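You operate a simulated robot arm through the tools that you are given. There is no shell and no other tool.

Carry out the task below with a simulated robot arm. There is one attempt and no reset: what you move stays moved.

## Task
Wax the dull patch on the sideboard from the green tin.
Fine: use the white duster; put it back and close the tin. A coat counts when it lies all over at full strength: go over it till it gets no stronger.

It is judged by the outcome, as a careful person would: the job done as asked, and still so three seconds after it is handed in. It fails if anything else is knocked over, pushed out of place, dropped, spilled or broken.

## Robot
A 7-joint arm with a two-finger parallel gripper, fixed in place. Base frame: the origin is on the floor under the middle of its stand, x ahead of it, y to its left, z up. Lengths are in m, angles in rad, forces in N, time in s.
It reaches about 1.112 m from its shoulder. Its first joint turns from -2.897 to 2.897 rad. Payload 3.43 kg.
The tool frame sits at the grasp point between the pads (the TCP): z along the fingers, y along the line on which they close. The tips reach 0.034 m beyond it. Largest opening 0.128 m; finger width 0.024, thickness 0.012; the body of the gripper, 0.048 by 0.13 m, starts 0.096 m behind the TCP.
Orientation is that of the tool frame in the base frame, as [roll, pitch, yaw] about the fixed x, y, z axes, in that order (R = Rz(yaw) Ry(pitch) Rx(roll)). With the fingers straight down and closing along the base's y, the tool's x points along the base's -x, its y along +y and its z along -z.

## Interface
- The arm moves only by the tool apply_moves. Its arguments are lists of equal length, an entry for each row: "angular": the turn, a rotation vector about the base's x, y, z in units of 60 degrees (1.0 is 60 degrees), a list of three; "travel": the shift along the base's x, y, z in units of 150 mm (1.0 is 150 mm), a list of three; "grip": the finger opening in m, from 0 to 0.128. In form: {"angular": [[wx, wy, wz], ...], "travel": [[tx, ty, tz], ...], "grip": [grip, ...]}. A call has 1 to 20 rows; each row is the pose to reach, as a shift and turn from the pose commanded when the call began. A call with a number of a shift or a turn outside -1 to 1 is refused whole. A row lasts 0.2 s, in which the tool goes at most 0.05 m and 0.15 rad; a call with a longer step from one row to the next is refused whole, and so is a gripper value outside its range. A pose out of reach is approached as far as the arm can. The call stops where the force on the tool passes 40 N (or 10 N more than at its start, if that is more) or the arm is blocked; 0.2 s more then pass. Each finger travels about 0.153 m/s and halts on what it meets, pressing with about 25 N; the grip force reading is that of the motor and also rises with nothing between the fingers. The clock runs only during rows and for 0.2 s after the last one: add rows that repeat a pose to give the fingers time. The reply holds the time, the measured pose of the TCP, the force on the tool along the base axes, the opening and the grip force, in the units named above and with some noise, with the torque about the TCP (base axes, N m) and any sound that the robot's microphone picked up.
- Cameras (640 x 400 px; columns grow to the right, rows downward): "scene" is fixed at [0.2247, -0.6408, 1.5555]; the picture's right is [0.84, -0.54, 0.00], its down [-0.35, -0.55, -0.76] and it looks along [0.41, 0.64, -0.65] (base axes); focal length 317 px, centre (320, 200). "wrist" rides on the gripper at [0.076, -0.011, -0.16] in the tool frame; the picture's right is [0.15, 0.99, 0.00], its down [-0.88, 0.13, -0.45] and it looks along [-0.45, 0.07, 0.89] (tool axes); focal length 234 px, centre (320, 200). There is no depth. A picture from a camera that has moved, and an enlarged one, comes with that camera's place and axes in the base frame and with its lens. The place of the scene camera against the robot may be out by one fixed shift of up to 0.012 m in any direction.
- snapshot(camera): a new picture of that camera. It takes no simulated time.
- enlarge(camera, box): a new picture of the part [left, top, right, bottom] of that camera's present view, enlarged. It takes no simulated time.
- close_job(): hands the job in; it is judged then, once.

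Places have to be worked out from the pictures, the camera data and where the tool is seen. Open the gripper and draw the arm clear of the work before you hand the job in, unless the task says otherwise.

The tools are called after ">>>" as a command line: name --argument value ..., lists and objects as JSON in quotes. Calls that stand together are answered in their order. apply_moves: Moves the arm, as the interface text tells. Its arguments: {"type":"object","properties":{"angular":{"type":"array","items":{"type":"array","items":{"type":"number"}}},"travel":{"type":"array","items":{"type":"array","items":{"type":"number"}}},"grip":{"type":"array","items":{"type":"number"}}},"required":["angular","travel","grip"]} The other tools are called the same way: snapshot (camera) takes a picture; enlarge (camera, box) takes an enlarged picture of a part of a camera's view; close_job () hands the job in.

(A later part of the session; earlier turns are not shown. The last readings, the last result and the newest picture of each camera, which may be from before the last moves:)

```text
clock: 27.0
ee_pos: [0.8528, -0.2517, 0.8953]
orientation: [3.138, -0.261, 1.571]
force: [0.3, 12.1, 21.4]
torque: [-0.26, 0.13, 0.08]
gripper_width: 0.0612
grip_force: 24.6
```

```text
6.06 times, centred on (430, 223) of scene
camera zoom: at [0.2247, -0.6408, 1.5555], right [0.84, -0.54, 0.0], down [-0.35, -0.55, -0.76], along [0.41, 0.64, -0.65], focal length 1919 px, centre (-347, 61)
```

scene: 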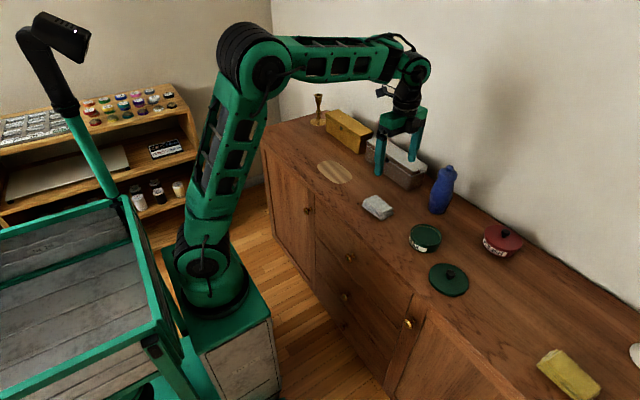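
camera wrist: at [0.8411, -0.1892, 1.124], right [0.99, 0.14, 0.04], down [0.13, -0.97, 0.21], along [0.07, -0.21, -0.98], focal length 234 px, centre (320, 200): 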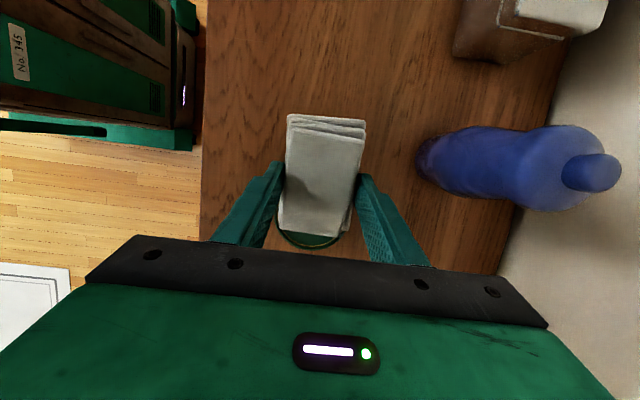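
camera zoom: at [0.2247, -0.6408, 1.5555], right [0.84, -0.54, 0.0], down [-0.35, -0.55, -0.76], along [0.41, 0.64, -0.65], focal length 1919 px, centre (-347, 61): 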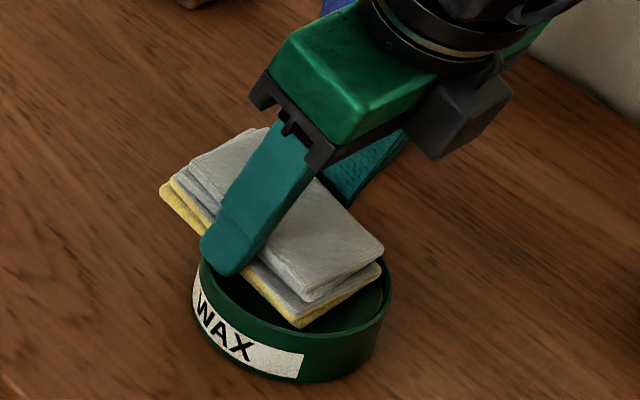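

The duster's underside has picked up yellow wax. There's some lateral force, so I lift straight out and check the tin's place.

>>> apply_moves --angular '[[0, 0, 0], [0, 0, 0], [0, 0, 0], [0, 0, 0], [0, 0, 0]]' --travel '[[0, 0.01, 0.05], [0, 0.01, 0.15], [0, 0.01, 0.35], [0, 0.01, 0.55], [0, 0.01, 0.55]]' --grip '[0.0, 0.0, 0.0, 0.0, 0.0]'

>>> enlarge --camera "scene" --box '[370, 170, 490, 270]'

>>> snapshot --camera "wrist"

```text
clock: 28.2
ee_pos: [0.8533, -0.2528, 0.9765]
orientation: [3.139, -0.261, 1.569]
force: [-0.9, 0.5, -0.6]
torque: [0.01, 0.02, 0.01]
gripper_width: 0.0613
grip_force: 25.4
```

```text
4.00 times, centred on (430, 220) of scene
camera zoom: at [0.2247, -0.6408, 1.5555], right [0.84, -0.54, 0.0], down [-0.35, -0.55, -0.76], along [0.41, 0.64, -0.65], focal length 1266 px, centre (-120, 120)
```

zoom: 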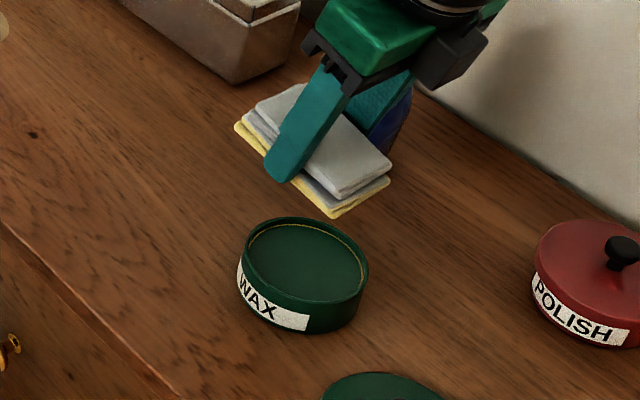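

```text
taken
camera wrist: at [0.8426, -0.2208, 1.152], right [0.99, 0.14, 0.04], down [0.13, -0.97, 0.21], along [0.07, -0.21, -0.98], focal length 234 px, centre (320, 200)
```

wrist: 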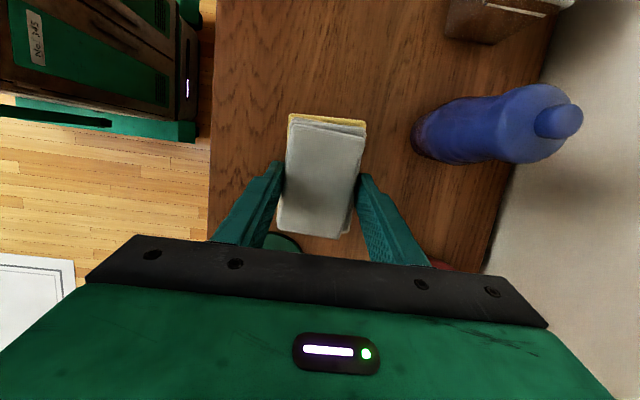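

The tin hasn't moved and the duster's whole bottom layer is now waxed. I level the duster and carry it toward the patch.

>>> apply_moves --angular '[[-0.06, 0, 0], [-0.12, 0, 0], [-0.19, 0, 0], [-0.249, 0, 0], [-0.249, 0, 0], [-0.249, 0, 0]]' --travel '[[0, 0.1, 0.1], [0, 0.3, 0.15], [-0.03, 0.55, 0.15], [-0.06, 0.8, 0.15], [-0.1, 1.0, 0.15], [-0.1, 1.0, 0.15]]' --grip '[0.0, 0.0, 0.0, 0.0, 0.0, 0.0]'

>>> apply_moves --angular '[[0, 0, 0], [0, 0, 0], [0, 0, 0], [0, 0, 0], [0, 0, 0]]' --travel '[[0, 0.2, 0], [0, 0.45, 0], [0, 0.7, 0], [0, 1.0, 0], [0, 1.0, 0]]' --grip '[0.0, 0.0, 0.0, 0.0, 0.0]'

>>> snapshot --camera "wrist"

>>> snapshot --camera "scene"

```text
clock: 29.6
ee_pos: [0.8379, -0.1045, 1.0]
orientation: [3.137, 0.002, 1.568]
force: [0.2, -0.9, -0.7]
torque: [0.01, 0.01, -0.01]
gripper_width: 0.0609
grip_force: 24.9
```

```text
clock: 30.8
ee_pos: [0.8365, 0.0499, 1.0008]
orientation: [3.139, 0.001, 1.569]
force: [0.1, 1.0, -0.1]
torque: [0.0, -0.01, -0.02]
gripper_width: 0.061
grip_force: 25.3
```

```text
taken
camera wrist: at [0.8253, 0.1248, 1.1601], right [0.99, 0.14, 0.0], down [0.13, -0.88, 0.46], along [0.07, -0.45, -0.89], focal length 234 px, centre (320, 200)
```

wrist: 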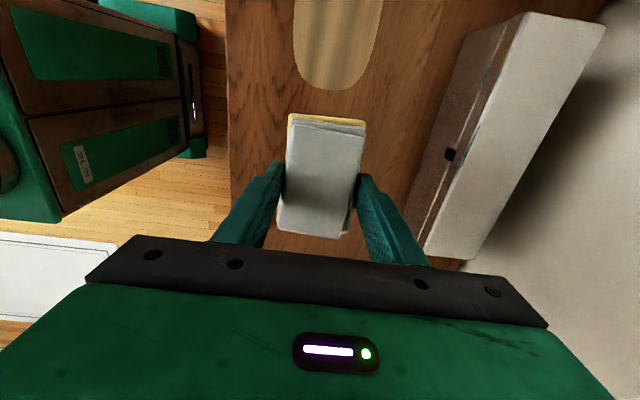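

```text
taken
```

scene: 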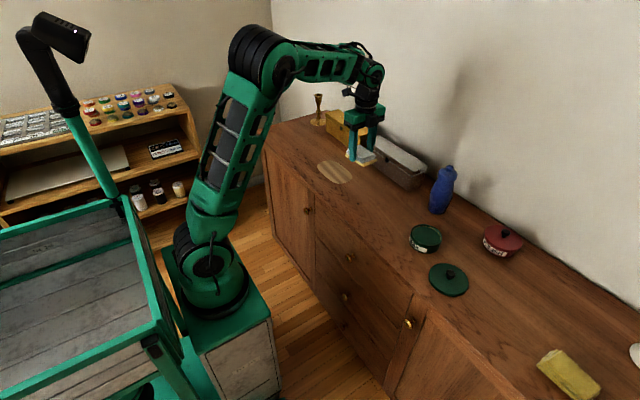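

I refine the patch: x ≈ 0.786–0.886, y ≈ 0.116–0.29. I position the duster over the near end of the patch (y≈0.155) and descend to about 8 mm above the surface.

>>> apply_moves --angular '[[0, 0, 0], [0, 0, 0], [0, 0, 0], [0, 0, 0], [0, 0, 0], [0, 0, 0], [0, 0, 0]]' --travel '[[0, 0.25, 0], [0, 0.5, -0.1], [0, 0.7, -0.3], [0, 0.7, -0.55], [0, 0.7, -0.75], [0, 0.7, -0.88], [0, 0.7, -0.88]]' --grip '[0.0, 0.0, 0.0, 0.0, 0.0, 0.0, 0.0]'

>>> enlarge --camera "scene" --box '[290, 120, 410, 200]'

>>> snapshot --camera "wrist"

```text
clock: 32.4
ee_pos: [0.8396, 0.1519, 0.8662]
orientation: [3.138, 0.0, 1.57]
force: [0.2, 0.2, 0.0]
torque: [0.01, -0.02, 0.0]
gripper_width: 0.061
grip_force: 25.5
```

```text
5.00 times, centred on (350, 160) of scene
camera zoom: at [0.2247, -0.6408, 1.5555], right [0.84, -0.54, 0.0], down [-0.35, -0.55, -0.76], along [0.41, 0.64, -0.65], focal length 1583 px, centre (170, 400)
```

zoom: 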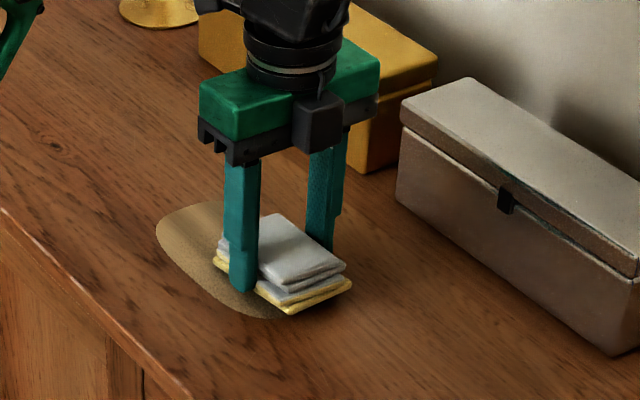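

```text
taken
camera wrist: at [0.8276, 0.2276, 1.0264], right [0.99, 0.14, 0.0], down [0.13, -0.88, 0.46], along [0.07, -0.45, -0.89], focal length 234 px, centre (320, 200)
```

wrist: 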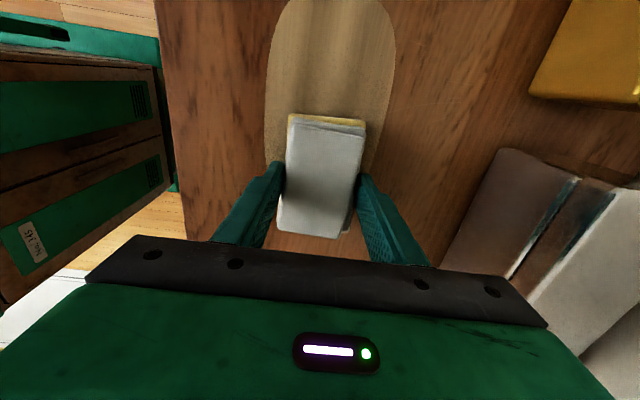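

The duster is over the near end of the patch. I lower to contact and read the force.

>>> apply_moves --angular '[[0, 0, 0], [0, 0, 0], [0, 0, 0], [0, 0, 0]]' --travel '[[0, 0.01, -0.02], [0, 0.02, -0.035], [0, 0.02, -0.048], [0, 0.02, -0.048]]' --grip '[0.0, 0.0, 0.0, 0.0]'

```text
clock: 33.4
ee_pos: [0.8389, 0.1558, 0.8611]
orientation: [3.137, 0.0, 1.57]
force: [1.3, -4.3, 17.4]
torque: [0.74, 0.11, -0.03]
gripper_width: 0.0612
grip_force: 24.9
```

Contact at 17 N, but the +0.74 N·m torque about x says the +y edge carries the load (the duster tilted slightly in the grip). I tip the tool slightly about +x to bring the duster flat.

>>> apply_moves --angular '[[0, 0, 0], [0.015, 0, 0], [0.03, 0, 0], [0.03, 0, 0]]' --travel '[[0, 0, 0.01], [0, 0, 0.01], [0, 0, 0.005], [0, 0, 0.005]]' --grip '[0.0, 0.0, 0.0, 0.0]'

>>> enlarge --camera "scene" --box '[310, 140, 390, 190]'

```text
clock: 34.4
ee_pos: [0.8382, 0.1551, 0.8608]
orientation: [3.139, -0.033, 1.57]
force: [0.5, -0.3, -0.8]
torque: [-0.04, -0.01, -0.01]
gripper_width: 0.0612
grip_force: 25.1
```

```text
8.00 times, centred on (350, 165) of scene
camera zoom: at [0.2247, -0.6408, 1.5555], right [0.84, -0.54, 0.0], down [-0.35, -0.55, -0.76], along [0.41, 0.64, -0.65], focal length 2533 px, centre (80, 480)
```

zoom: 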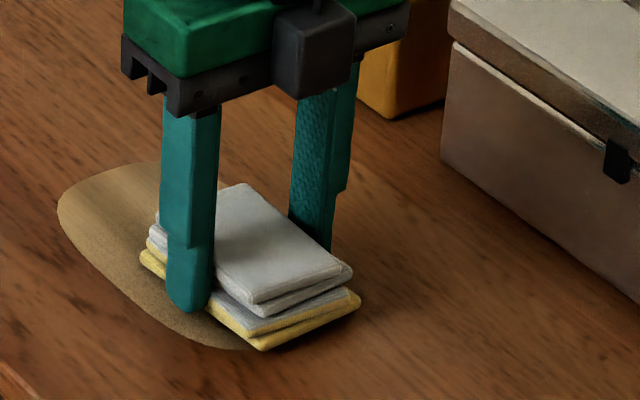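

Contact lifted off with the tilt change. I lower another 2 mm and check force and torque balance.

>>> apply_moves --angular '[[0, 0, 0], [0, 0, 0], [0, 0, 0]]' --travel '[[0, 0, -0.007], [0, 0, -0.014], [0, 0, -0.014]]' --grip '[0.0, 0.0, 0.0]'

```text
clock: 35.2
ee_pos: [0.8372, 0.1563, 0.8611]
orientation: [3.137, -0.032, 1.567]
force: [-1.3, -0.7, 10.7]
torque: [0.58, 0.19, 0.05]
gripper_width: 0.061
grip_force: 24.7
```

Still loaded on the +y edge. I raise a little, tip a further ~0.04 rad and lower again.

>>> apply_moves --angular '[[0.02, 0, 0], [0.04, 0, 0], [0.04, 0, 0], [0.04, 0, 0]]' --travel '[[0, 0, 0.01], [0, 0, 0.01], [0, 0, 0.0], [0, 0, 0.0]]' --grip '[0.0, 0.0, 0.0, 0.0]'

```text
clock: 36.2
ee_pos: [0.8388, 0.1552, 0.858]
orientation: [3.14, -0.072, 1.568]
force: [-0.3, 0.1, -0.1]
torque: [0.03, 0.02, -0.02]
gripper_width: 0.0611
grip_force: 25.5
```

>>> apply_moves --angular '[[0, 0, 0], [0, 0, 0], [0, 0, 0]]' --travel '[[0, 0, -0.007], [0, 0, -0.014], [0, 0, -0.014]]' --grip '[0.0, 0.0, 0.0]'

>>> enlarge --camera "scene" --box '[310, 140, 390, 190]'

```text
clock: 37.0
ee_pos: [0.8387, 0.1553, 0.8591]
orientation: [3.138, -0.073, 1.571]
force: [1.7, -0.4, 17.4]
torque: [-0.68, 0.18, 0.02]
gripper_width: 0.0609
grip_force: 25.0
```

```text
8.00 times, centred on (350, 165) of scene
camera zoom: at [0.2247, -0.6408, 1.5555], right [0.84, -0.54, 0.0], down [-0.35, -0.55, -0.76], along [0.41, 0.64, -0.65], focal length 2533 px, centre (80, 480)
```

zoom: 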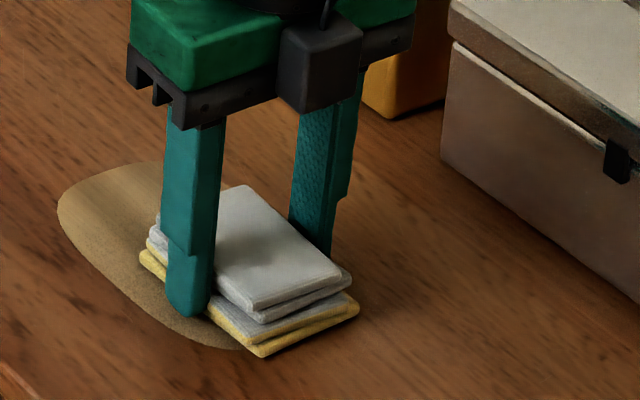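

Now the −y edge carries the load, so flat is about midway. I back the tilt off by ~0.018 rad.

>>> apply_moves --angular '[[-0.01, 0, 0], [-0.018, 0, 0], [-0.018, 0, 0]]' --travel '[[0, 0, 0.0], [0, 0, 0.0], [0, 0, 0.0]]' --grip '[0.0, 0.0, 0.0]'

```text
clock: 37.8
ee_pos: [0.8389, 0.1562, 0.8585]
orientation: [3.138, -0.055, 1.57]
force: [3.0, 2.3, 17.9]
torque: [0.51, -0.04, -0.06]
gripper_width: 0.061
grip_force: 24.9
```

Nearly flat now with 18 N of pressure. I make the first stroke along +y on the centre line and look at the effect.

>>> apply_moves --angular '[[0.005, 0, 0], [0.005, 0, 0], [0.005, 0, 0], [0.005, 0, 0], [0.005, 0, 0], [0.005, 0, 0], [0.005, 0, 0], [0.005, 0, 0], [0.005, 0, 0]]' --travel '[[0, 0.08, 0.0], [0, 0.16, 0.0], [0, 0.24, 0.0], [0, 0.32, 0.0], [0, 0.4, 0.0], [0, 0.48, 0.0], [0, 0.56, 0.0], [0, 0.64, 0.0], [0, 0.64, 0.0]]' --grip '[0.0, 0.0, 0.0, 0.0, 0.0, 0.0, 0.0, 0.0, 0.0]'

>>> enlarge --camera "scene" --box '[290, 120, 410, 200]'

>>> snapshot --camera "wrist"

```text
clock: 39.8
ee_pos: [0.8377, 0.2522, 0.8585]
orientation: [3.14, -0.059, 1.57]
force: [-0.3, -2.8, 9.4]
torque: [0.0, 0.04, -0.02]
gripper_width: 0.0611
grip_force: 24.9
```

```text
5.00 times, centred on (350, 160) of scene
camera zoom: at [0.2247, -0.6408, 1.5555], right [0.84, -0.54, 0.0], down [-0.35, -0.55, -0.76], along [0.41, 0.64, -0.65], focal length 1583 px, centre (170, 400)
```

zoom: 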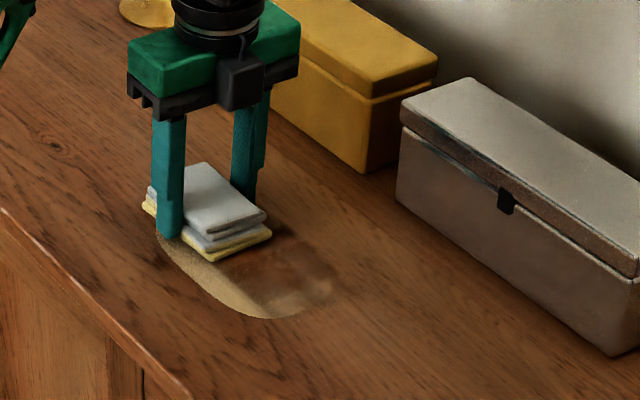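

```text
taken
camera wrist: at [0.8257, 0.3186, 1.0218], right [0.99, 0.14, 0.01], down [0.13, -0.91, 0.4], along [0.07, -0.4, -0.92], focal length 234 px, centre (320, 200)
```

wrist: 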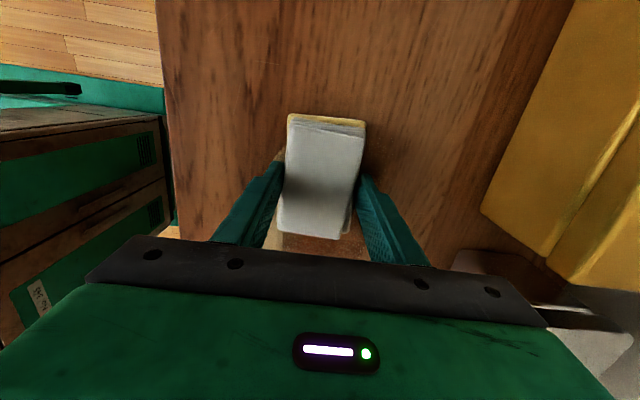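

It works: the wiped strip regained its deep wood tone, and force is balanced (9.4 N, ~0 torque). I continue with a serpentine over the robot-side strip, centre, and far strip.

>>> apply_moves --angular '[[0, 0, 0], [0, 0, 0], [0, 0, 0], [0, 0, 0], [0, 0, 0], [0, 0, 0], [0, 0, 0], [0, 0, 0], [0, 0, 0], [0, 0, 0], [0, 0, 0], [0, 0, 0], [0, 0, 0], [0, 0, 0], [0, 0, 0], [0, 0, 0], [0, 0, 0], [0, 0, 0], [0, 0, 0]]' --travel '[[-0.11, 0, -0.003], [-0.22, 0, -0.003], [-0.22, -0.13, -0.003], [-0.22, -0.26, -0.003], [-0.22, -0.39, -0.003], [-0.22, -0.52, -0.003], [-0.22, -0.68, -0.003], [-0.11, -0.68, -0.003], [0, -0.68, -0.003], [0, -0.54, -0.003], [0, -0.41, -0.003], [0, -0.27, -0.003], [0, -0.14, -0.003], [0, 0, -0.003], [0.2, 0, -0.003], [0.2, -0.17, -0.003], [0.2, -0.34, -0.003], [0.2, -0.51, -0.003], [0.2, -0.68, -0.003]]' --grip '[0.0, 0.0, 0.0, 0.0, 0.0, 0.0, 0.0, 0.0, 0.0, 0.0, 0.0, 0.0, 0.0, 0.0, 0.0, 0.0, 0.0, 0.0, 0.0]'

>>> enlarge --camera "scene" --box '[290, 120, 410, 200]'

>>> snapshot --camera "wrist"

```text
clock: 43.8
ee_pos: [0.8687, 0.151, 0.8586]
orientation: [3.136, -0.06, 1.569]
force: [0.7, 8.4, 24.3]
torque: [0.52, 0.15, -0.14]
gripper_width: 0.0612
grip_force: 24.8
```

```text
5.00 times, centred on (350, 160) of scene
camera zoom: at [0.2247, -0.6408, 1.5555], right [0.84, -0.54, 0.0], down [-0.35, -0.55, -0.76], along [0.41, 0.64, -0.65], focal length 1583 px, centre (170, 400)
```

zoom: 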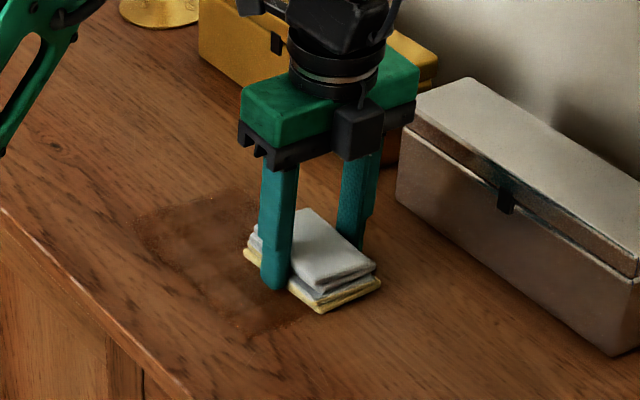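

```text
taken
camera wrist: at [0.8574, 0.2161, 1.0213], right [0.99, 0.14, 0.01], down [0.13, -0.91, 0.4], along [0.07, -0.4, -0.92], focal length 234 px, centre (320, 200)
```

wrist: 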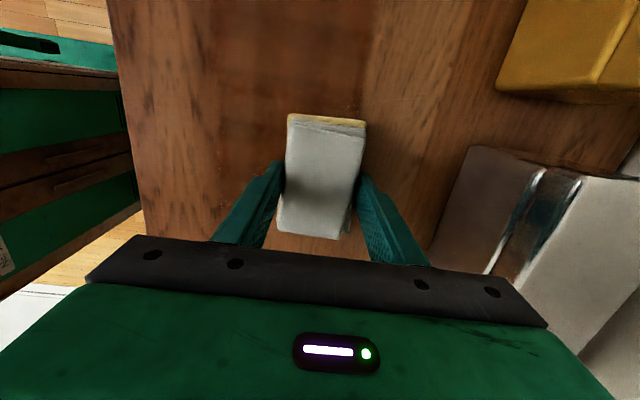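

The pale patch is gone from view; now I lift off and move aside to inspect how even and strong the coat is.

>>> apply_moves --angular '[[0, 0, 0], [0, 0, 0], [0, 0, 0], [0, 0, 0], [0, 0, 0], [0, 0, 0]]' --travel '[[0, 0, 0.1], [0, 0, 0.35], [-0.05, -0.2, 0.6], [-0.1, -0.45, 0.8], [-0.15, -0.7, 1.0], [-0.15, -0.7, 1.0]]' --grip '[0.0, 0.0, 0.0, 0.0, 0.0, 0.0]'

>>> snapshot --camera "wrist"

>>> enlarge --camera "scene" --box '[280, 130, 400, 210]'

```text
clock: 45.2
ee_pos: [0.8468, 0.0462, 1.0066]
orientation: [3.139, -0.058, 1.567]
force: [-0.1, -0.1, -1.8]
torque: [0.0, -0.01, 0.0]
gripper_width: 0.061
grip_force: 25.3
```

```text
taken
camera wrist: at [0.8354, 0.1126, 1.1699], right [0.99, 0.14, 0.01], down [0.13, -0.91, 0.4], along [0.07, -0.4, -0.92], focal length 234 px, centre (320, 200)
```

wrist: 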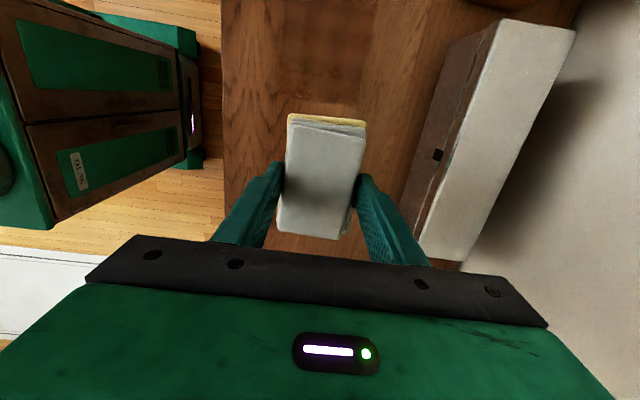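

```text
5.00 times, centred on (340, 170) of scene
camera zoom: at [0.2247, -0.6408, 1.5555], right [0.84, -0.54, 0.0], down [-0.35, -0.55, -0.76], along [0.41, 0.64, -0.65], focal length 1583 px, centre (220, 350)
```

zoom: 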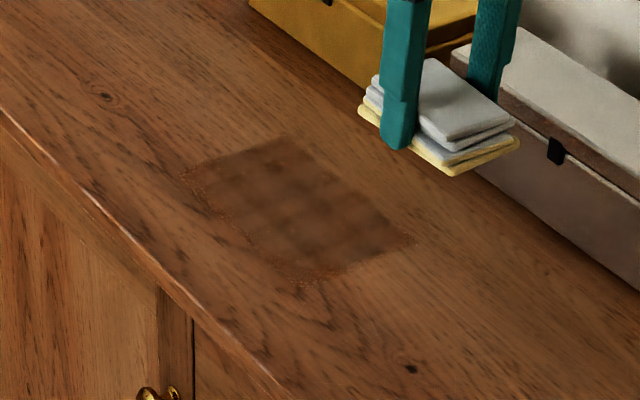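

The coat now covers the patch area but looks slightly blotchy, so more passes are needed. I take close-up baselines before going over it again.

>>> enlarge --camera "scene" --box '[305, 150, 369, 190]'

>>> enlarge --camera "wrist" --box '[240, 0, 400, 115]'

```text
10.00 times, centred on (337, 170) of scene
camera zoom: at [0.2247, -0.6408, 1.5555], right [0.84, -0.54, 0.0], down [-0.35, -0.55, -0.76], along [0.41, 0.64, -0.65], focal length 3166 px, centre (150, 500)
```

zoom: 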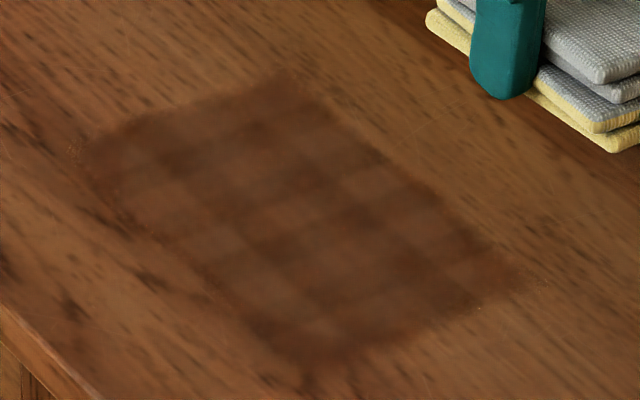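

```text
3.48 times, centred on (320, 58) of wrist
camera zoom: at [0.8354, 0.1126, 1.1699], right [0.99, 0.14, 0.01], down [0.13, -0.91, 0.4], along [0.07, -0.4, -0.92], focal length 814 px, centre (320, 696)
```

zoom: 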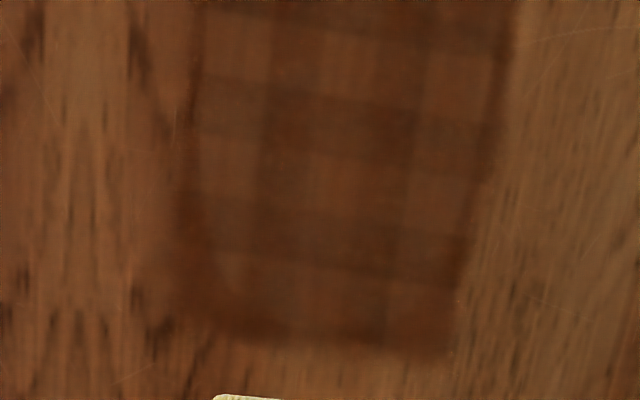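

A faint checker of stronger and weaker cells shows the coat isn't uniform yet. I go back down to the same contact height for more overlapping passes.

>>> apply_moves --angular '[[0, 0, 0], [0, 0, 0], [0, 0, 0], [0, 0, 0], [0, 0, 0], [0, 0, 0], [0, 0, 0], [0, 0, 0]]' --travel '[[0.05, 0.25, -0.2], [0.1, 0.5, -0.4], [0.15, 0.7, -0.6], [0.15, 0.7, -0.8], [0.15, 0.7, -0.93], [0.15, 0.7, -0.97], [0.15, 0.7, -1.0], [0.15, 0.7, -1.0]]' --grip '[0.0, 0.0, 0.0, 0.0, 0.0, 0.0, 0.0, 0.0]'

```text
clock: 47.0
ee_pos: [0.8669, 0.1509, 0.857]
orientation: [3.135, -0.06, 1.571]
force: [1.4, 1.3, 10.4]
torque: [-0.01, 0.29, -0.06]
gripper_width: 0.0609
grip_force: 24.6
```

Contact at ~10 N, slightly favouring the −x edge; I trim the tilt a hair and run overlapping serpentine lines from the far side to the near side.

>>> apply_moves --angular '[[0, 0.004, 0], [0, 0.004, 0], [0, 0.004, 0], [0, 0.004, 0], [0, 0.004, 0], [0, 0.004, 0], [0, 0.004, 0], [0, 0.004, 0], [0, 0.004, 0], [0, 0.004, 0], [0, 0.004, 0], [0, 0.004, 0], [0, 0.004, 0], [0, 0.004, 0], [0, 0.004, 0], [0, 0.004, 0], [0, 0.004, 0], [0, 0.004, 0]]' --travel '[[0, 0.14, -0.002], [0, 0.28, -0.003], [0, 0.42, -0.003], [0, 0.56, -0.003], [0, 0.69, -0.003], [-0.107, 0.69, -0.003], [-0.107, 0.55, -0.003], [-0.107, 0.41, -0.003], [-0.107, 0.27, -0.003], [-0.107, 0.13, -0.003], [-0.107, 0, -0.003], [-0.213, 0, -0.003], [-0.213, 0.14, -0.003], [-0.213, 0.28, -0.003], [-0.213, 0.42, -0.003], [-0.213, 0.56, -0.003], [-0.213, 0.69, -0.003], [-0.32, 0.69, -0.003]]' --grip '[0.0, 0.0, 0.0, 0.0, 0.0, 0.0, 0.0, 0.0, 0.0, 0.0, 0.0, 0.0, 0.0, 0.0, 0.0, 0.0, 0.0, 0.0]'

>>> apply_moves --angular '[[0, 0, 0], [0, 0, 0], [0, 0, 0], [0, 0, 0], [0, 0, 0], [0, 0, 0], [0, 0, 0], [0, 0, 0], [0, 0, 0], [0, 0, 0], [0, 0, 0], [0, 0, 0], [0, 0, 0]]' --travel '[[0, -0.14, 0], [0, -0.28, 0], [0, -0.42, 0], [0, -0.56, 0], [0, -0.69, 0], [-0.1, -0.69, 0], [-0.1, -0.55, 0], [-0.1, -0.41, 0], [-0.1, -0.27, 0], [-0.1, -0.13, 0], [-0.1, 0, 0], [-0.15, 0, 0], [-0.15, 0, 0]]' --grip '[0.0, 0.0, 0.0, 0.0, 0.0, 0.0, 0.0, 0.0, 0.0, 0.0, 0.0, 0.0, 0.0]'

>>> enlarge --camera "scene" --box '[290, 120, 410, 200]'

```text
clock: 50.8
ee_pos: [0.819, 0.254, 0.8575]
orientation: [3.141, -0.061, 1.572]
force: [8.4, 1.8, 19.6]
torque: [-0.06, -0.43, 0.04]
gripper_width: 0.0608
grip_force: 25.3
```

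```text
clock: 53.6
ee_pos: [0.7955, 0.2525, 0.8572]
orientation: [-3.139, -0.059, 1.569]
force: [-0.4, 1.0, 3.0]
torque: [0.02, -0.04, 0.03]
gripper_width: 0.0606
grip_force: 25.0
```

```text
5.00 times, centred on (350, 160) of scene
camera zoom: at [0.2247, -0.6408, 1.5555], right [0.84, -0.54, 0.0], down [-0.35, -0.55, -0.76], along [0.41, 0.64, -0.65], focal length 1583 px, centre (170, 400)
```

zoom: 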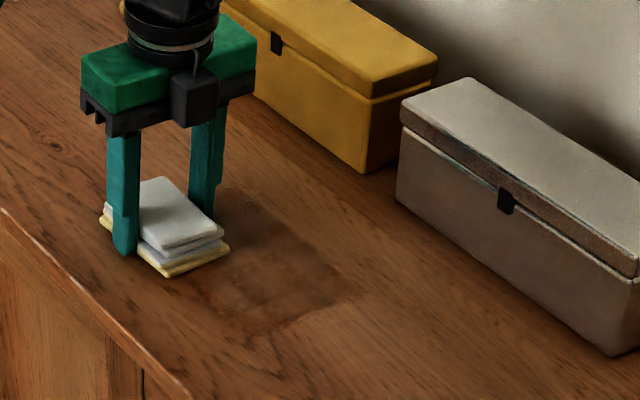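

I lift off and step aside to compare the coat with the earlier close-up.

>>> apply_moves --angular '[[0, 0, 0], [0, 0, 0], [0, 0, 0], [0, 0, 0], [0, 0, 0], [0, 0, 0], [0, 0, 0]]' --travel '[[0, 0, 0.15], [0, -0.1, 0.35], [0.1, -0.35, 0.6], [0.2, -0.6, 0.8], [0.3, -0.85, 1.0], [0.3, -1.0, 1.0], [0.3, -1.0, 1.0]]' --grip '[0.0, 0.0, 0.0, 0.0, 0.0, 0.0, 0.0]'

>>> enlarge --camera "scene" --box '[305, 150, 369, 190]'

>>> snapshot --camera "wrist"

>>> enlarge --camera "wrist" --box '[220, 0, 420, 125]'

```text
refused: row 3 steps farther than a row can; nothing moved
```

```text
10.00 times, centred on (337, 170) of scene
camera zoom: at [0.2247, -0.6408, 1.5555], right [0.84, -0.54, 0.0], down [-0.35, -0.55, -0.76], along [0.41, 0.64, -0.65], focal length 3166 px, centre (150, 500)
```

zoom: 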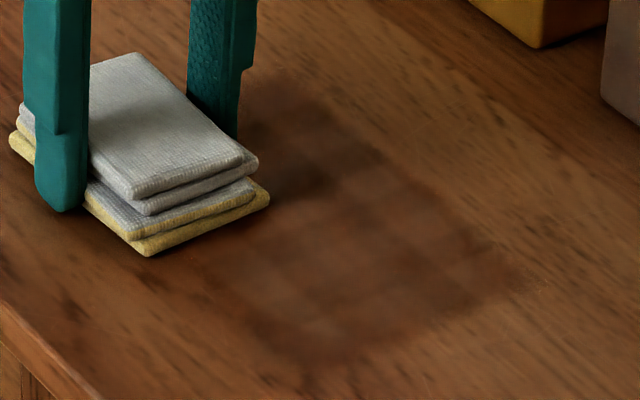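

```text
taken
camera wrist: at [0.7851, 0.319, 1.0207], right [0.99, 0.15, 0.01], down [0.13, -0.91, 0.4], along [0.06, -0.4, -0.92], focal length 234 px, centre (320, 200)
```

wrist: 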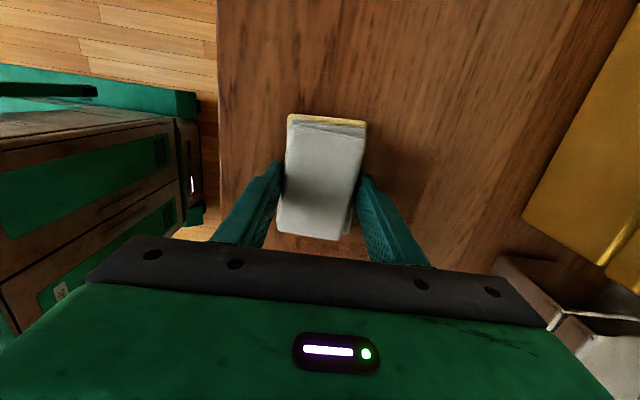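

```text
3.20 times, centred on (320, 62) of wrist
camera zoom: at [0.7851, 0.319, 1.0207], right [0.99, 0.15, 0.01], down [0.13, -0.91, 0.4], along [0.06, -0.4, -0.92], focal length 749 px, centre (320, 640)
```

zoom: 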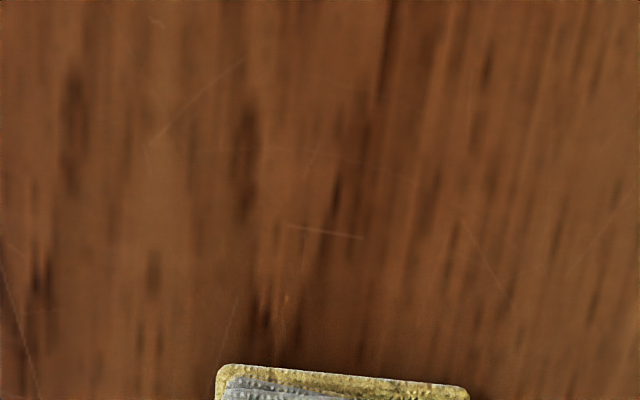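

That move was refused for a step too long; the pattern shows little change so far. I retry the lift and side-step with shorter rows.

>>> apply_moves --angular '[[0, 0, 0], [0, 0, 0], [0, 0, 0], [0, 0, 0], [0, 0, 0], [0, 0, 0], [0, 0, 0], [0, 0, 0]]' --travel '[[0, 0, 0.15], [0, -0.05, 0.35], [0.06, -0.2, 0.55], [0.12, -0.4, 0.75], [0.18, -0.6, 0.9], [0.24, -0.8, 1.0], [0.3, -1.0, 1.0], [0.3, -1.0, 1.0]]' --grip '[0.0, 0.0, 0.0, 0.0, 0.0, 0.0, 0.0, 0.0]'

>>> enlarge --camera "scene" --box '[305, 150, 369, 190]'

>>> snapshot --camera "wrist"

>>> enlarge --camera "wrist" --box '[220, 0, 420, 125]'

```text
clock: 55.4
ee_pos: [0.8423, 0.1049, 1.0087]
orientation: [-3.141, -0.058, 1.569]
force: [-0.7, 0.0, 0.1]
torque: [-0.02, -0.03, -0.01]
gripper_width: 0.0611
grip_force: 24.8
```

```text
10.00 times, centred on (337, 170) of scene
camera zoom: at [0.2247, -0.6408, 1.5555], right [0.84, -0.54, 0.0], down [-0.35, -0.55, -0.76], along [0.41, 0.64, -0.65], focal length 3166 px, centre (150, 500)
```

zoom: 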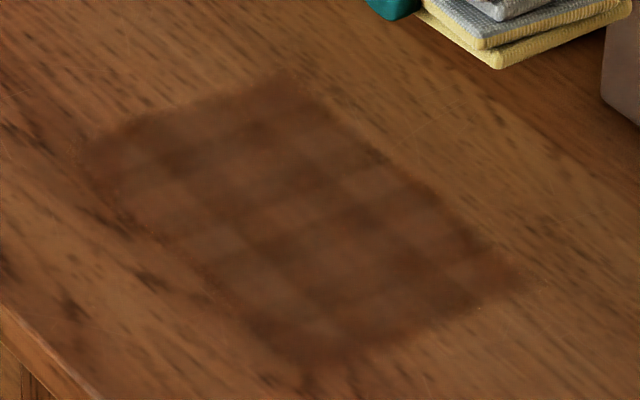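

```text
taken
camera wrist: at [0.8322, 0.1707, 1.1717], right [0.99, 0.14, 0.01], down [0.13, -0.91, 0.4], along [0.06, -0.4, -0.92], focal length 234 px, centre (320, 200)
```

wrist: 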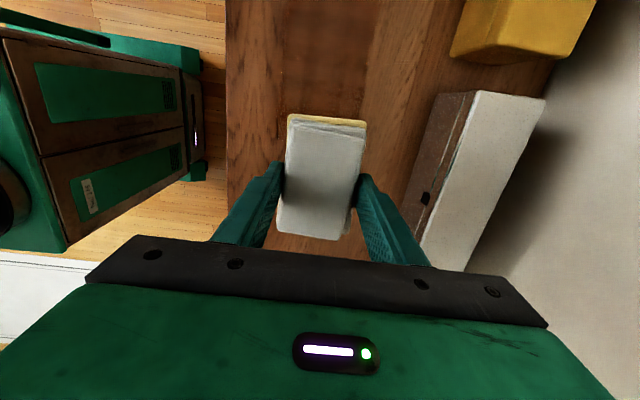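

```text
3.20 times, centred on (320, 62) of wrist
camera zoom: at [0.8322, 0.1707, 1.1717], right [0.99, 0.14, 0.01], down [0.13, -0.91, 0.4], along [0.06, -0.4, -0.92], focal length 749 px, centre (320, 640)
```

zoom: 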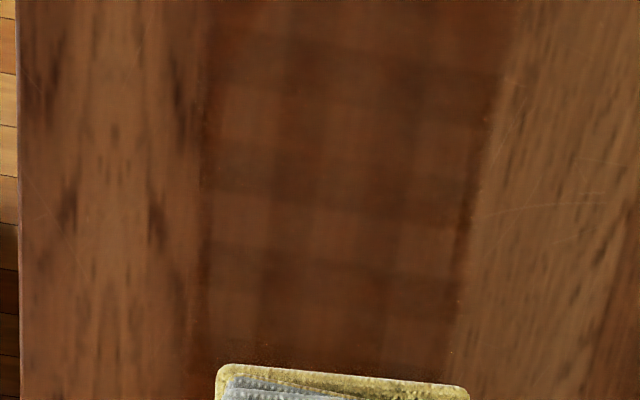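

The coat's pattern looks unchanged between the first and second set of passes, which suggests saturation. To be sure it isn't just a depleted duster, I check the duster's colour and then re-dip for another round.

>>> enlarge --camera "scene" --box '[320, 110, 400, 160]'

>>> apply_moves --angular '[[0, 0, 0], [0, 0, 0], [0, 0, 0], [0, 0, 0], [0, 0, 0]]' --travel '[[0, -0.25, 0], [0, -0.5, 0], [0, -0.75, 0], [0, -1.0, 0], [0, -1.0, 0]]' --grip '[0.0, 0.0, 0.0, 0.0, 0.0]'

>>> enlarge --camera "scene" --box '[300, 140, 380, 190]'

>>> snapshot --camera "scene"

```text
8.00 times, centred on (360, 135) of scene
camera zoom: at [0.2247, -0.6408, 1.5555], right [0.84, -0.54, 0.0], down [-0.35, -0.55, -0.76], along [0.41, 0.64, -0.65], focal length 2533 px, centre (0, 720)
```

zoom: 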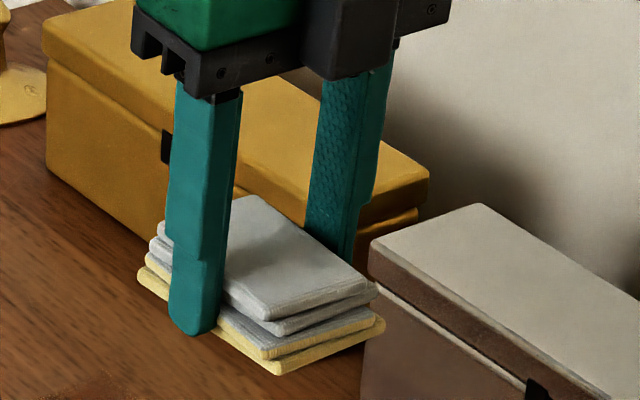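

```text
clock: 56.6
ee_pos: [0.841, -0.0453, 1.0061]
orientation: [-3.139, -0.06, 1.57]
force: [-0.4, 0.8, -0.5]
torque: [-0.01, 0.01, 0.03]
gripper_width: 0.0608
grip_force: 24.7
```

```text
8.00 times, centred on (340, 165) of scene
camera zoom: at [0.2247, -0.6408, 1.5555], right [0.84, -0.54, 0.0], down [-0.35, -0.55, -0.76], along [0.41, 0.64, -0.65], focal length 2533 px, centre (160, 480)
```

zoom: 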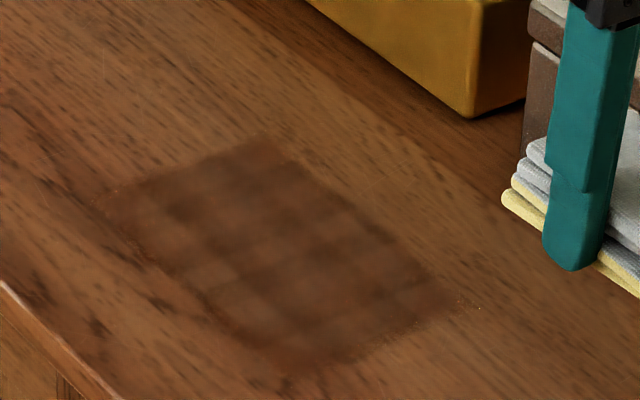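

```text
taken
```

scene: 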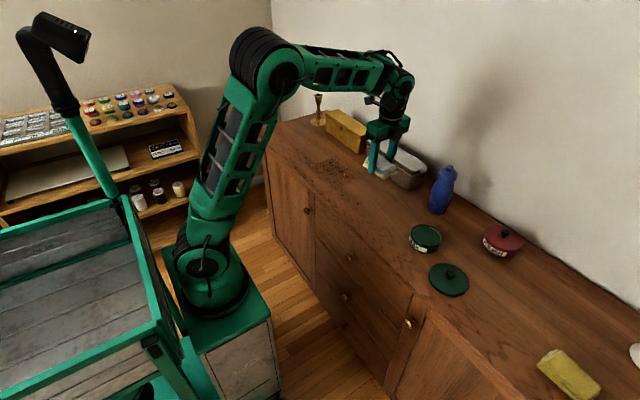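

The duster's yellow has paled, so its wax is partly used. I carry it back to the tin, tilting again for a gentler second dip slightly more central (TCP y≈-0.247).

>>> apply_moves --angular '[[0, 0, 0], [0.06, 0, 0], [0.12, 0, 0], [0.19, 0, 0], [0.258, 0, 0], [0.258, 0, 0]]' --travel '[[0, -0.2, 0], [0.02, -0.4, 0], [0.04, -0.6, 0], [0.06, -0.8, -0.1], [0.08, -1.0, -0.25], [0.08, -1.0, -0.25]]' --grip '[0.0, 0.0, 0.0, 0.0, 0.0, 0.0]'

>>> apply_moves --angular '[[0, 0, 0], [0, 0, 0], [0, 0, 0], [0, 0, 0]]' --travel '[[0, -0.2, 0], [0, -0.345, -0.15], [0, -0.345, -0.35], [0, -0.345, -0.35]]' --grip '[0.0, 0.0, 0.0, 0.0]'

>>> enlarge --camera "scene" --box '[390, 190, 470, 256]'

```text
clock: 58.0
ee_pos: [0.8526, -0.1975, 0.9692]
orientation: [-3.138, -0.329, 1.569]
force: [0.1, 0.4, 0.0]
torque: [-0.06, 0.0, 0.03]
gripper_width: 0.061
grip_force: 24.6
```

```text
clock: 59.0
ee_pos: [0.852, -0.248, 0.9172]
orientation: [-3.138, -0.33, 1.567]
force: [-0.3, -0.2, -0.3]
torque: [-0.02, 0.01, -0.01]
gripper_width: 0.0612
grip_force: 24.6
```

```text
6.06 times, centred on (430, 223) of scene
camera zoom: at [0.2247, -0.6408, 1.5555], right [0.84, -0.54, 0.0], down [-0.35, -0.55, -0.76], along [0.41, 0.64, -0.65], focal length 1919 px, centre (-347, 61)
```

zoom: 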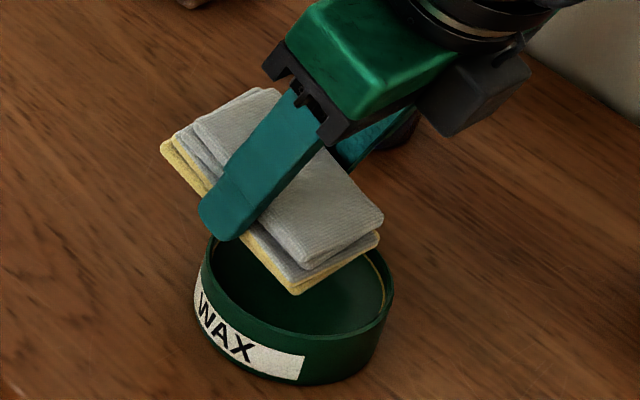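

Aligned over the wax. I lower gently to about the earlier contact height.

>>> apply_moves --angular '[[0, 0, 0], [0, 0, 0], [0, 0, 0], [0, 0, 0], [0, 0, 0]]' --travel '[[0, 0, -0.05], [0, 0, -0.09], [0, 0, -0.12], [0, 0, -0.135], [0, 0, -0.135]]' --grip '[0.0, 0.0, 0.0, 0.0, 0.0]'

>>> enlarge --camera "scene" --box '[390, 190, 470, 256]'

```text
clock: 60.2
ee_pos: [0.8535, -0.2482, 0.8968]
orientation: [-3.141, -0.328, 1.569]
force: [-1.4, -2.6, 17.6]
torque: [-0.72, 0.06, -0.06]
gripper_width: 0.061
grip_force: 24.5
```

```text
6.06 times, centred on (430, 223) of scene
camera zoom: at [0.2247, -0.6408, 1.5555], right [0.84, -0.54, 0.0], down [-0.35, -0.55, -0.76], along [0.41, 0.64, -0.65], focal length 1919 px, centre (-347, 61)
```

zoom: 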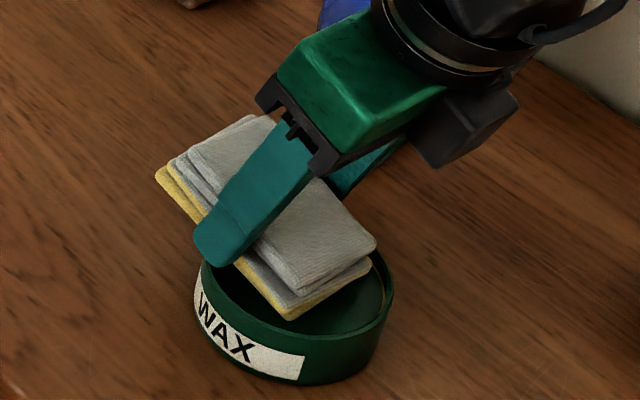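

Good vertical contact with the wax (17.6 N, little lateral). I lift out, level, and head back to the patch.

>>> apply_moves --angular '[[0, 0, 0], [0, 0, 0], [0, 0, 0], [0, 0, 0], [0, 0, 0]]' --travel '[[0, 0, 0.1], [0, 0, 0.3], [0, 0, 0.5], [0, 0, 0.7], [0, 0, 0.7]]' --grip '[0.0, 0.0, 0.0, 0.0, 0.0]'

>>> enlarge --camera "scene" --box '[390, 170, 470, 236]'

>>> apply_moves --angular '[[-0.06, 0, 0], [-0.12, 0, 0], [-0.19, 0, 0], [-0.258, 0, 0], [-0.258, 0, 0]]' --travel '[[0, 0.2, 0], [0, 0.4, 0], [-0.03, 0.6, 0], [-0.06, 0.8, 0], [-0.08, 1.0, 0]]' --grip '[0.0, 0.0, 0.0, 0.0, 0.0]'

>>> apply_moves --angular '[[0, 0, 0], [0, 0, 0], [0, 0, 0], [0, 0, 0], [0, 0, 0]]' --travel '[[0, 0.25, 0], [0, 0.5, 0], [0, 0.75, 0], [0, 1.0, 0], [0, 1.0, 0]]' --grip '[0.0, 0.0, 0.0, 0.0, 0.0]'

```text
clock: 61.4
ee_pos: [0.8554, -0.2484, 1.0024]
orientation: [-3.138, -0.329, 1.568]
force: [0.2, 0.7, -0.8]
torque: [0.0, 0.02, 0.04]
gripper_width: 0.061
grip_force: 25.1
```

```text
6.06 times, centred on (430, 203) of scene
camera zoom: at [0.2247, -0.6408, 1.5555], right [0.84, -0.54, 0.0], down [-0.35, -0.55, -0.76], along [0.41, 0.64, -0.65], focal length 1919 px, centre (-347, 182)
```

zoom: 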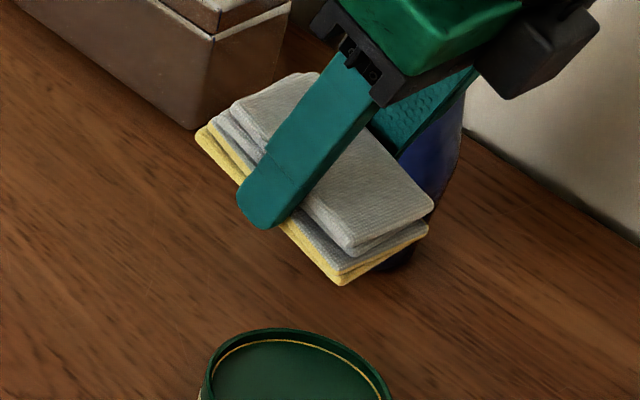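

```text
clock: 62.6
ee_pos: [0.843, -0.1008, 1.0018]
orientation: [-3.141, -0.059, 1.567]
force: [0.2, -0.6, 0.1]
torque: [0.05, -0.01, 0.02]
gripper_width: 0.0609
grip_force: 24.7
```

```text
clock: 63.8
ee_pos: [0.841, 0.053, 1.0015]
orientation: [-3.141, -0.059, 1.569]
force: [0.5, 0.3, -1.2]
torque: [-0.02, -0.01, -0.03]
gripper_width: 0.0611
grip_force: 25.2
```

The duster is saturated yellow again. I descend on the patch's near end to just above contact.

>>> apply_moves --angular '[[0, 0, 0], [0, 0, 0], [0, 0, 0], [0, 0, 0], [0, 0, 0], [0, 0, 0], [0, 0, 0], [0, 0, 0]]' --travel '[[0, 0.2, -0.1], [0, 0.4, -0.2], [0, 0.55, -0.4], [0, 0.66, -0.6], [0, 0.66, -0.8], [0, 0.66, -0.9], [0, 0.66, -0.935], [0, 0.66, -0.935]]' --grip '[0.0, 0.0, 0.0, 0.0, 0.0, 0.0, 0.0, 0.0]'

```text
clock: 65.6
ee_pos: [0.8408, 0.1521, 0.8612]
orientation: [-3.139, -0.059, 1.57]
force: [0.0, -0.4, -1.1]
torque: [0.01, 0.03, 0.02]
gripper_width: 0.0612
grip_force: 25.0
```

>>> apply_moves --angular '[[0, 0, 0], [0, 0, 0], [0, 0, 0]]' --travel '[[0, 0, -0.01], [0, 0, -0.02], [0, 0, -0.02]]' --grip '[0.0, 0.0, 0.0]'

```text
clock: 66.4
ee_pos: [0.8412, 0.1504, 0.8569]
orientation: [-3.141, -0.059, 1.569]
force: [0.6, 0.3, -0.3]
torque: [0.02, -0.03, -0.02]
gripper_width: 0.0609
grip_force: 24.7
```

No contact yet at 0.857, so the duster has shifted up slightly in the grip. I lower another 2 mm.

>>> apply_moves --angular '[[0, 0, 0], [0, 0, 0], [0, 0, 0]]' --travel '[[0, 0, -0.007], [0, 0, -0.014], [0, 0, -0.014]]' --grip '[0.0, 0.0, 0.0]'

```text
clock: 67.2
ee_pos: [0.8422, 0.1516, 0.8564]
orientation: [3.141, -0.061, 1.569]
force: [-3.6, -1.5, 13.5]
torque: [0.23, 0.06, 0.05]
gripper_width: 0.061
grip_force: 24.8
```

Contact at 13.5 N, nearly balanced. I run a full set of overlapping lines from far side to near side across the patch.

>>> apply_moves --angular '[[0.004, 0, 0], [0.004, 0, 0], [0.004, 0, 0], [0.004, 0, 0], [0.004, 0, 0], [0.004, 0, 0], [0.004, 0, 0], [0.004, 0, 0], [0.004, 0, 0], [0.004, 0, 0], [0.004, 0, 0], [0.004, 0, 0], [0.004, 0, 0], [0.004, 0, 0], [0.004, 0, 0], [0.004, 0, 0], [0.004, 0, 0], [0.004, 0, 0]]' --travel '[[0.187, 0, -0.002], [0.187, 0.14, -0.003], [0.187, 0.28, -0.003], [0.187, 0.42, -0.003], [0.187, 0.56, -0.003], [0.187, 0.69, -0.003], [0.08, 0.69, -0.003], [0.08, 0.55, -0.003], [0.08, 0.41, -0.003], [0.08, 0.27, -0.003], [0.08, 0.13, -0.003], [0.08, -0.01, -0.003], [-0.03, -0.01, -0.003], [-0.03, 0.14, -0.003], [-0.03, 0.28, -0.003], [-0.03, 0.42, -0.003], [-0.03, 0.56, -0.003], [-0.03, 0.69, -0.003]]' --grip '[0.0, 0.0, 0.0, 0.0, 0.0, 0.0, 0.0, 0.0, 0.0, 0.0, 0.0, 0.0, 0.0, 0.0, 0.0, 0.0, 0.0, 0.0]'

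>>> apply_moves --angular '[[0, 0, 0], [0, 0, 0], [0, 0, 0], [0, 0, 0], [0, 0, 0], [0, 0, 0], [0, 0, 0], [0, 0, 0], [0, 0, 0], [0, 0, 0], [0, 0, 0], [0, 0, 0], [0, 0, 0], [0, 0, 0], [0, 0, 0], [0, 0, 0], [0, 0, 0], [0, 0, 0]]' --travel '[[-0.11, 0, -0.002], [-0.11, -0.14, -0.002], [-0.11, -0.28, -0.002], [-0.11, -0.42, -0.002], [-0.11, -0.56, -0.002], [-0.11, -0.7, -0.002], [-0.21, -0.7, -0.003], [-0.21, -0.56, -0.003], [-0.21, -0.42, -0.003], [-0.21, -0.28, -0.003], [-0.21, -0.14, -0.003], [-0.21, 0, -0.003], [-0.27, 0, -0.004], [-0.27, -0.14, -0.004], [-0.27, -0.28, -0.004], [-0.27, -0.42, -0.004], [-0.27, -0.56, -0.004], [-0.27, -0.7, -0.004]]' --grip '[0.0, 0.0, 0.0, 0.0, 0.0, 0.0, 0.0, 0.0, 0.0, 0.0, 0.0, 0.0, 0.0, 0.0, 0.0, 0.0, 0.0, 0.0]'

>>> enlarge --camera "scene" --box '[290, 120, 410, 200]'

```text
clock: 71.0
ee_pos: [0.8371, 0.2545, 0.8554]
orientation: [-3.141, -0.066, 1.569]
force: [-0.3, -6.5, 18.7]
torque: [-0.25, 0.12, 0.11]
gripper_width: 0.0609
grip_force: 24.9
```

```text
clock: 74.8
ee_pos: [0.7961, 0.1492, 0.8561]
orientation: [-3.14, -0.061, 1.568]
force: [0.0, 2.3, 10.6]
torque: [0.25, -0.04, -0.15]
gripper_width: 0.061
grip_force: 24.7
```

```text
5.00 times, centred on (350, 160) of scene
camera zoom: at [0.2247, -0.6408, 1.5555], right [0.84, -0.54, 0.0], down [-0.35, -0.55, -0.76], along [0.41, 0.64, -0.65], focal length 1583 px, centre (170, 400)
```

zoom: 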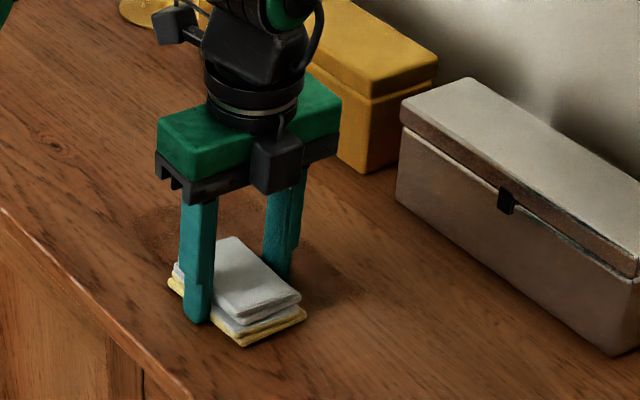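

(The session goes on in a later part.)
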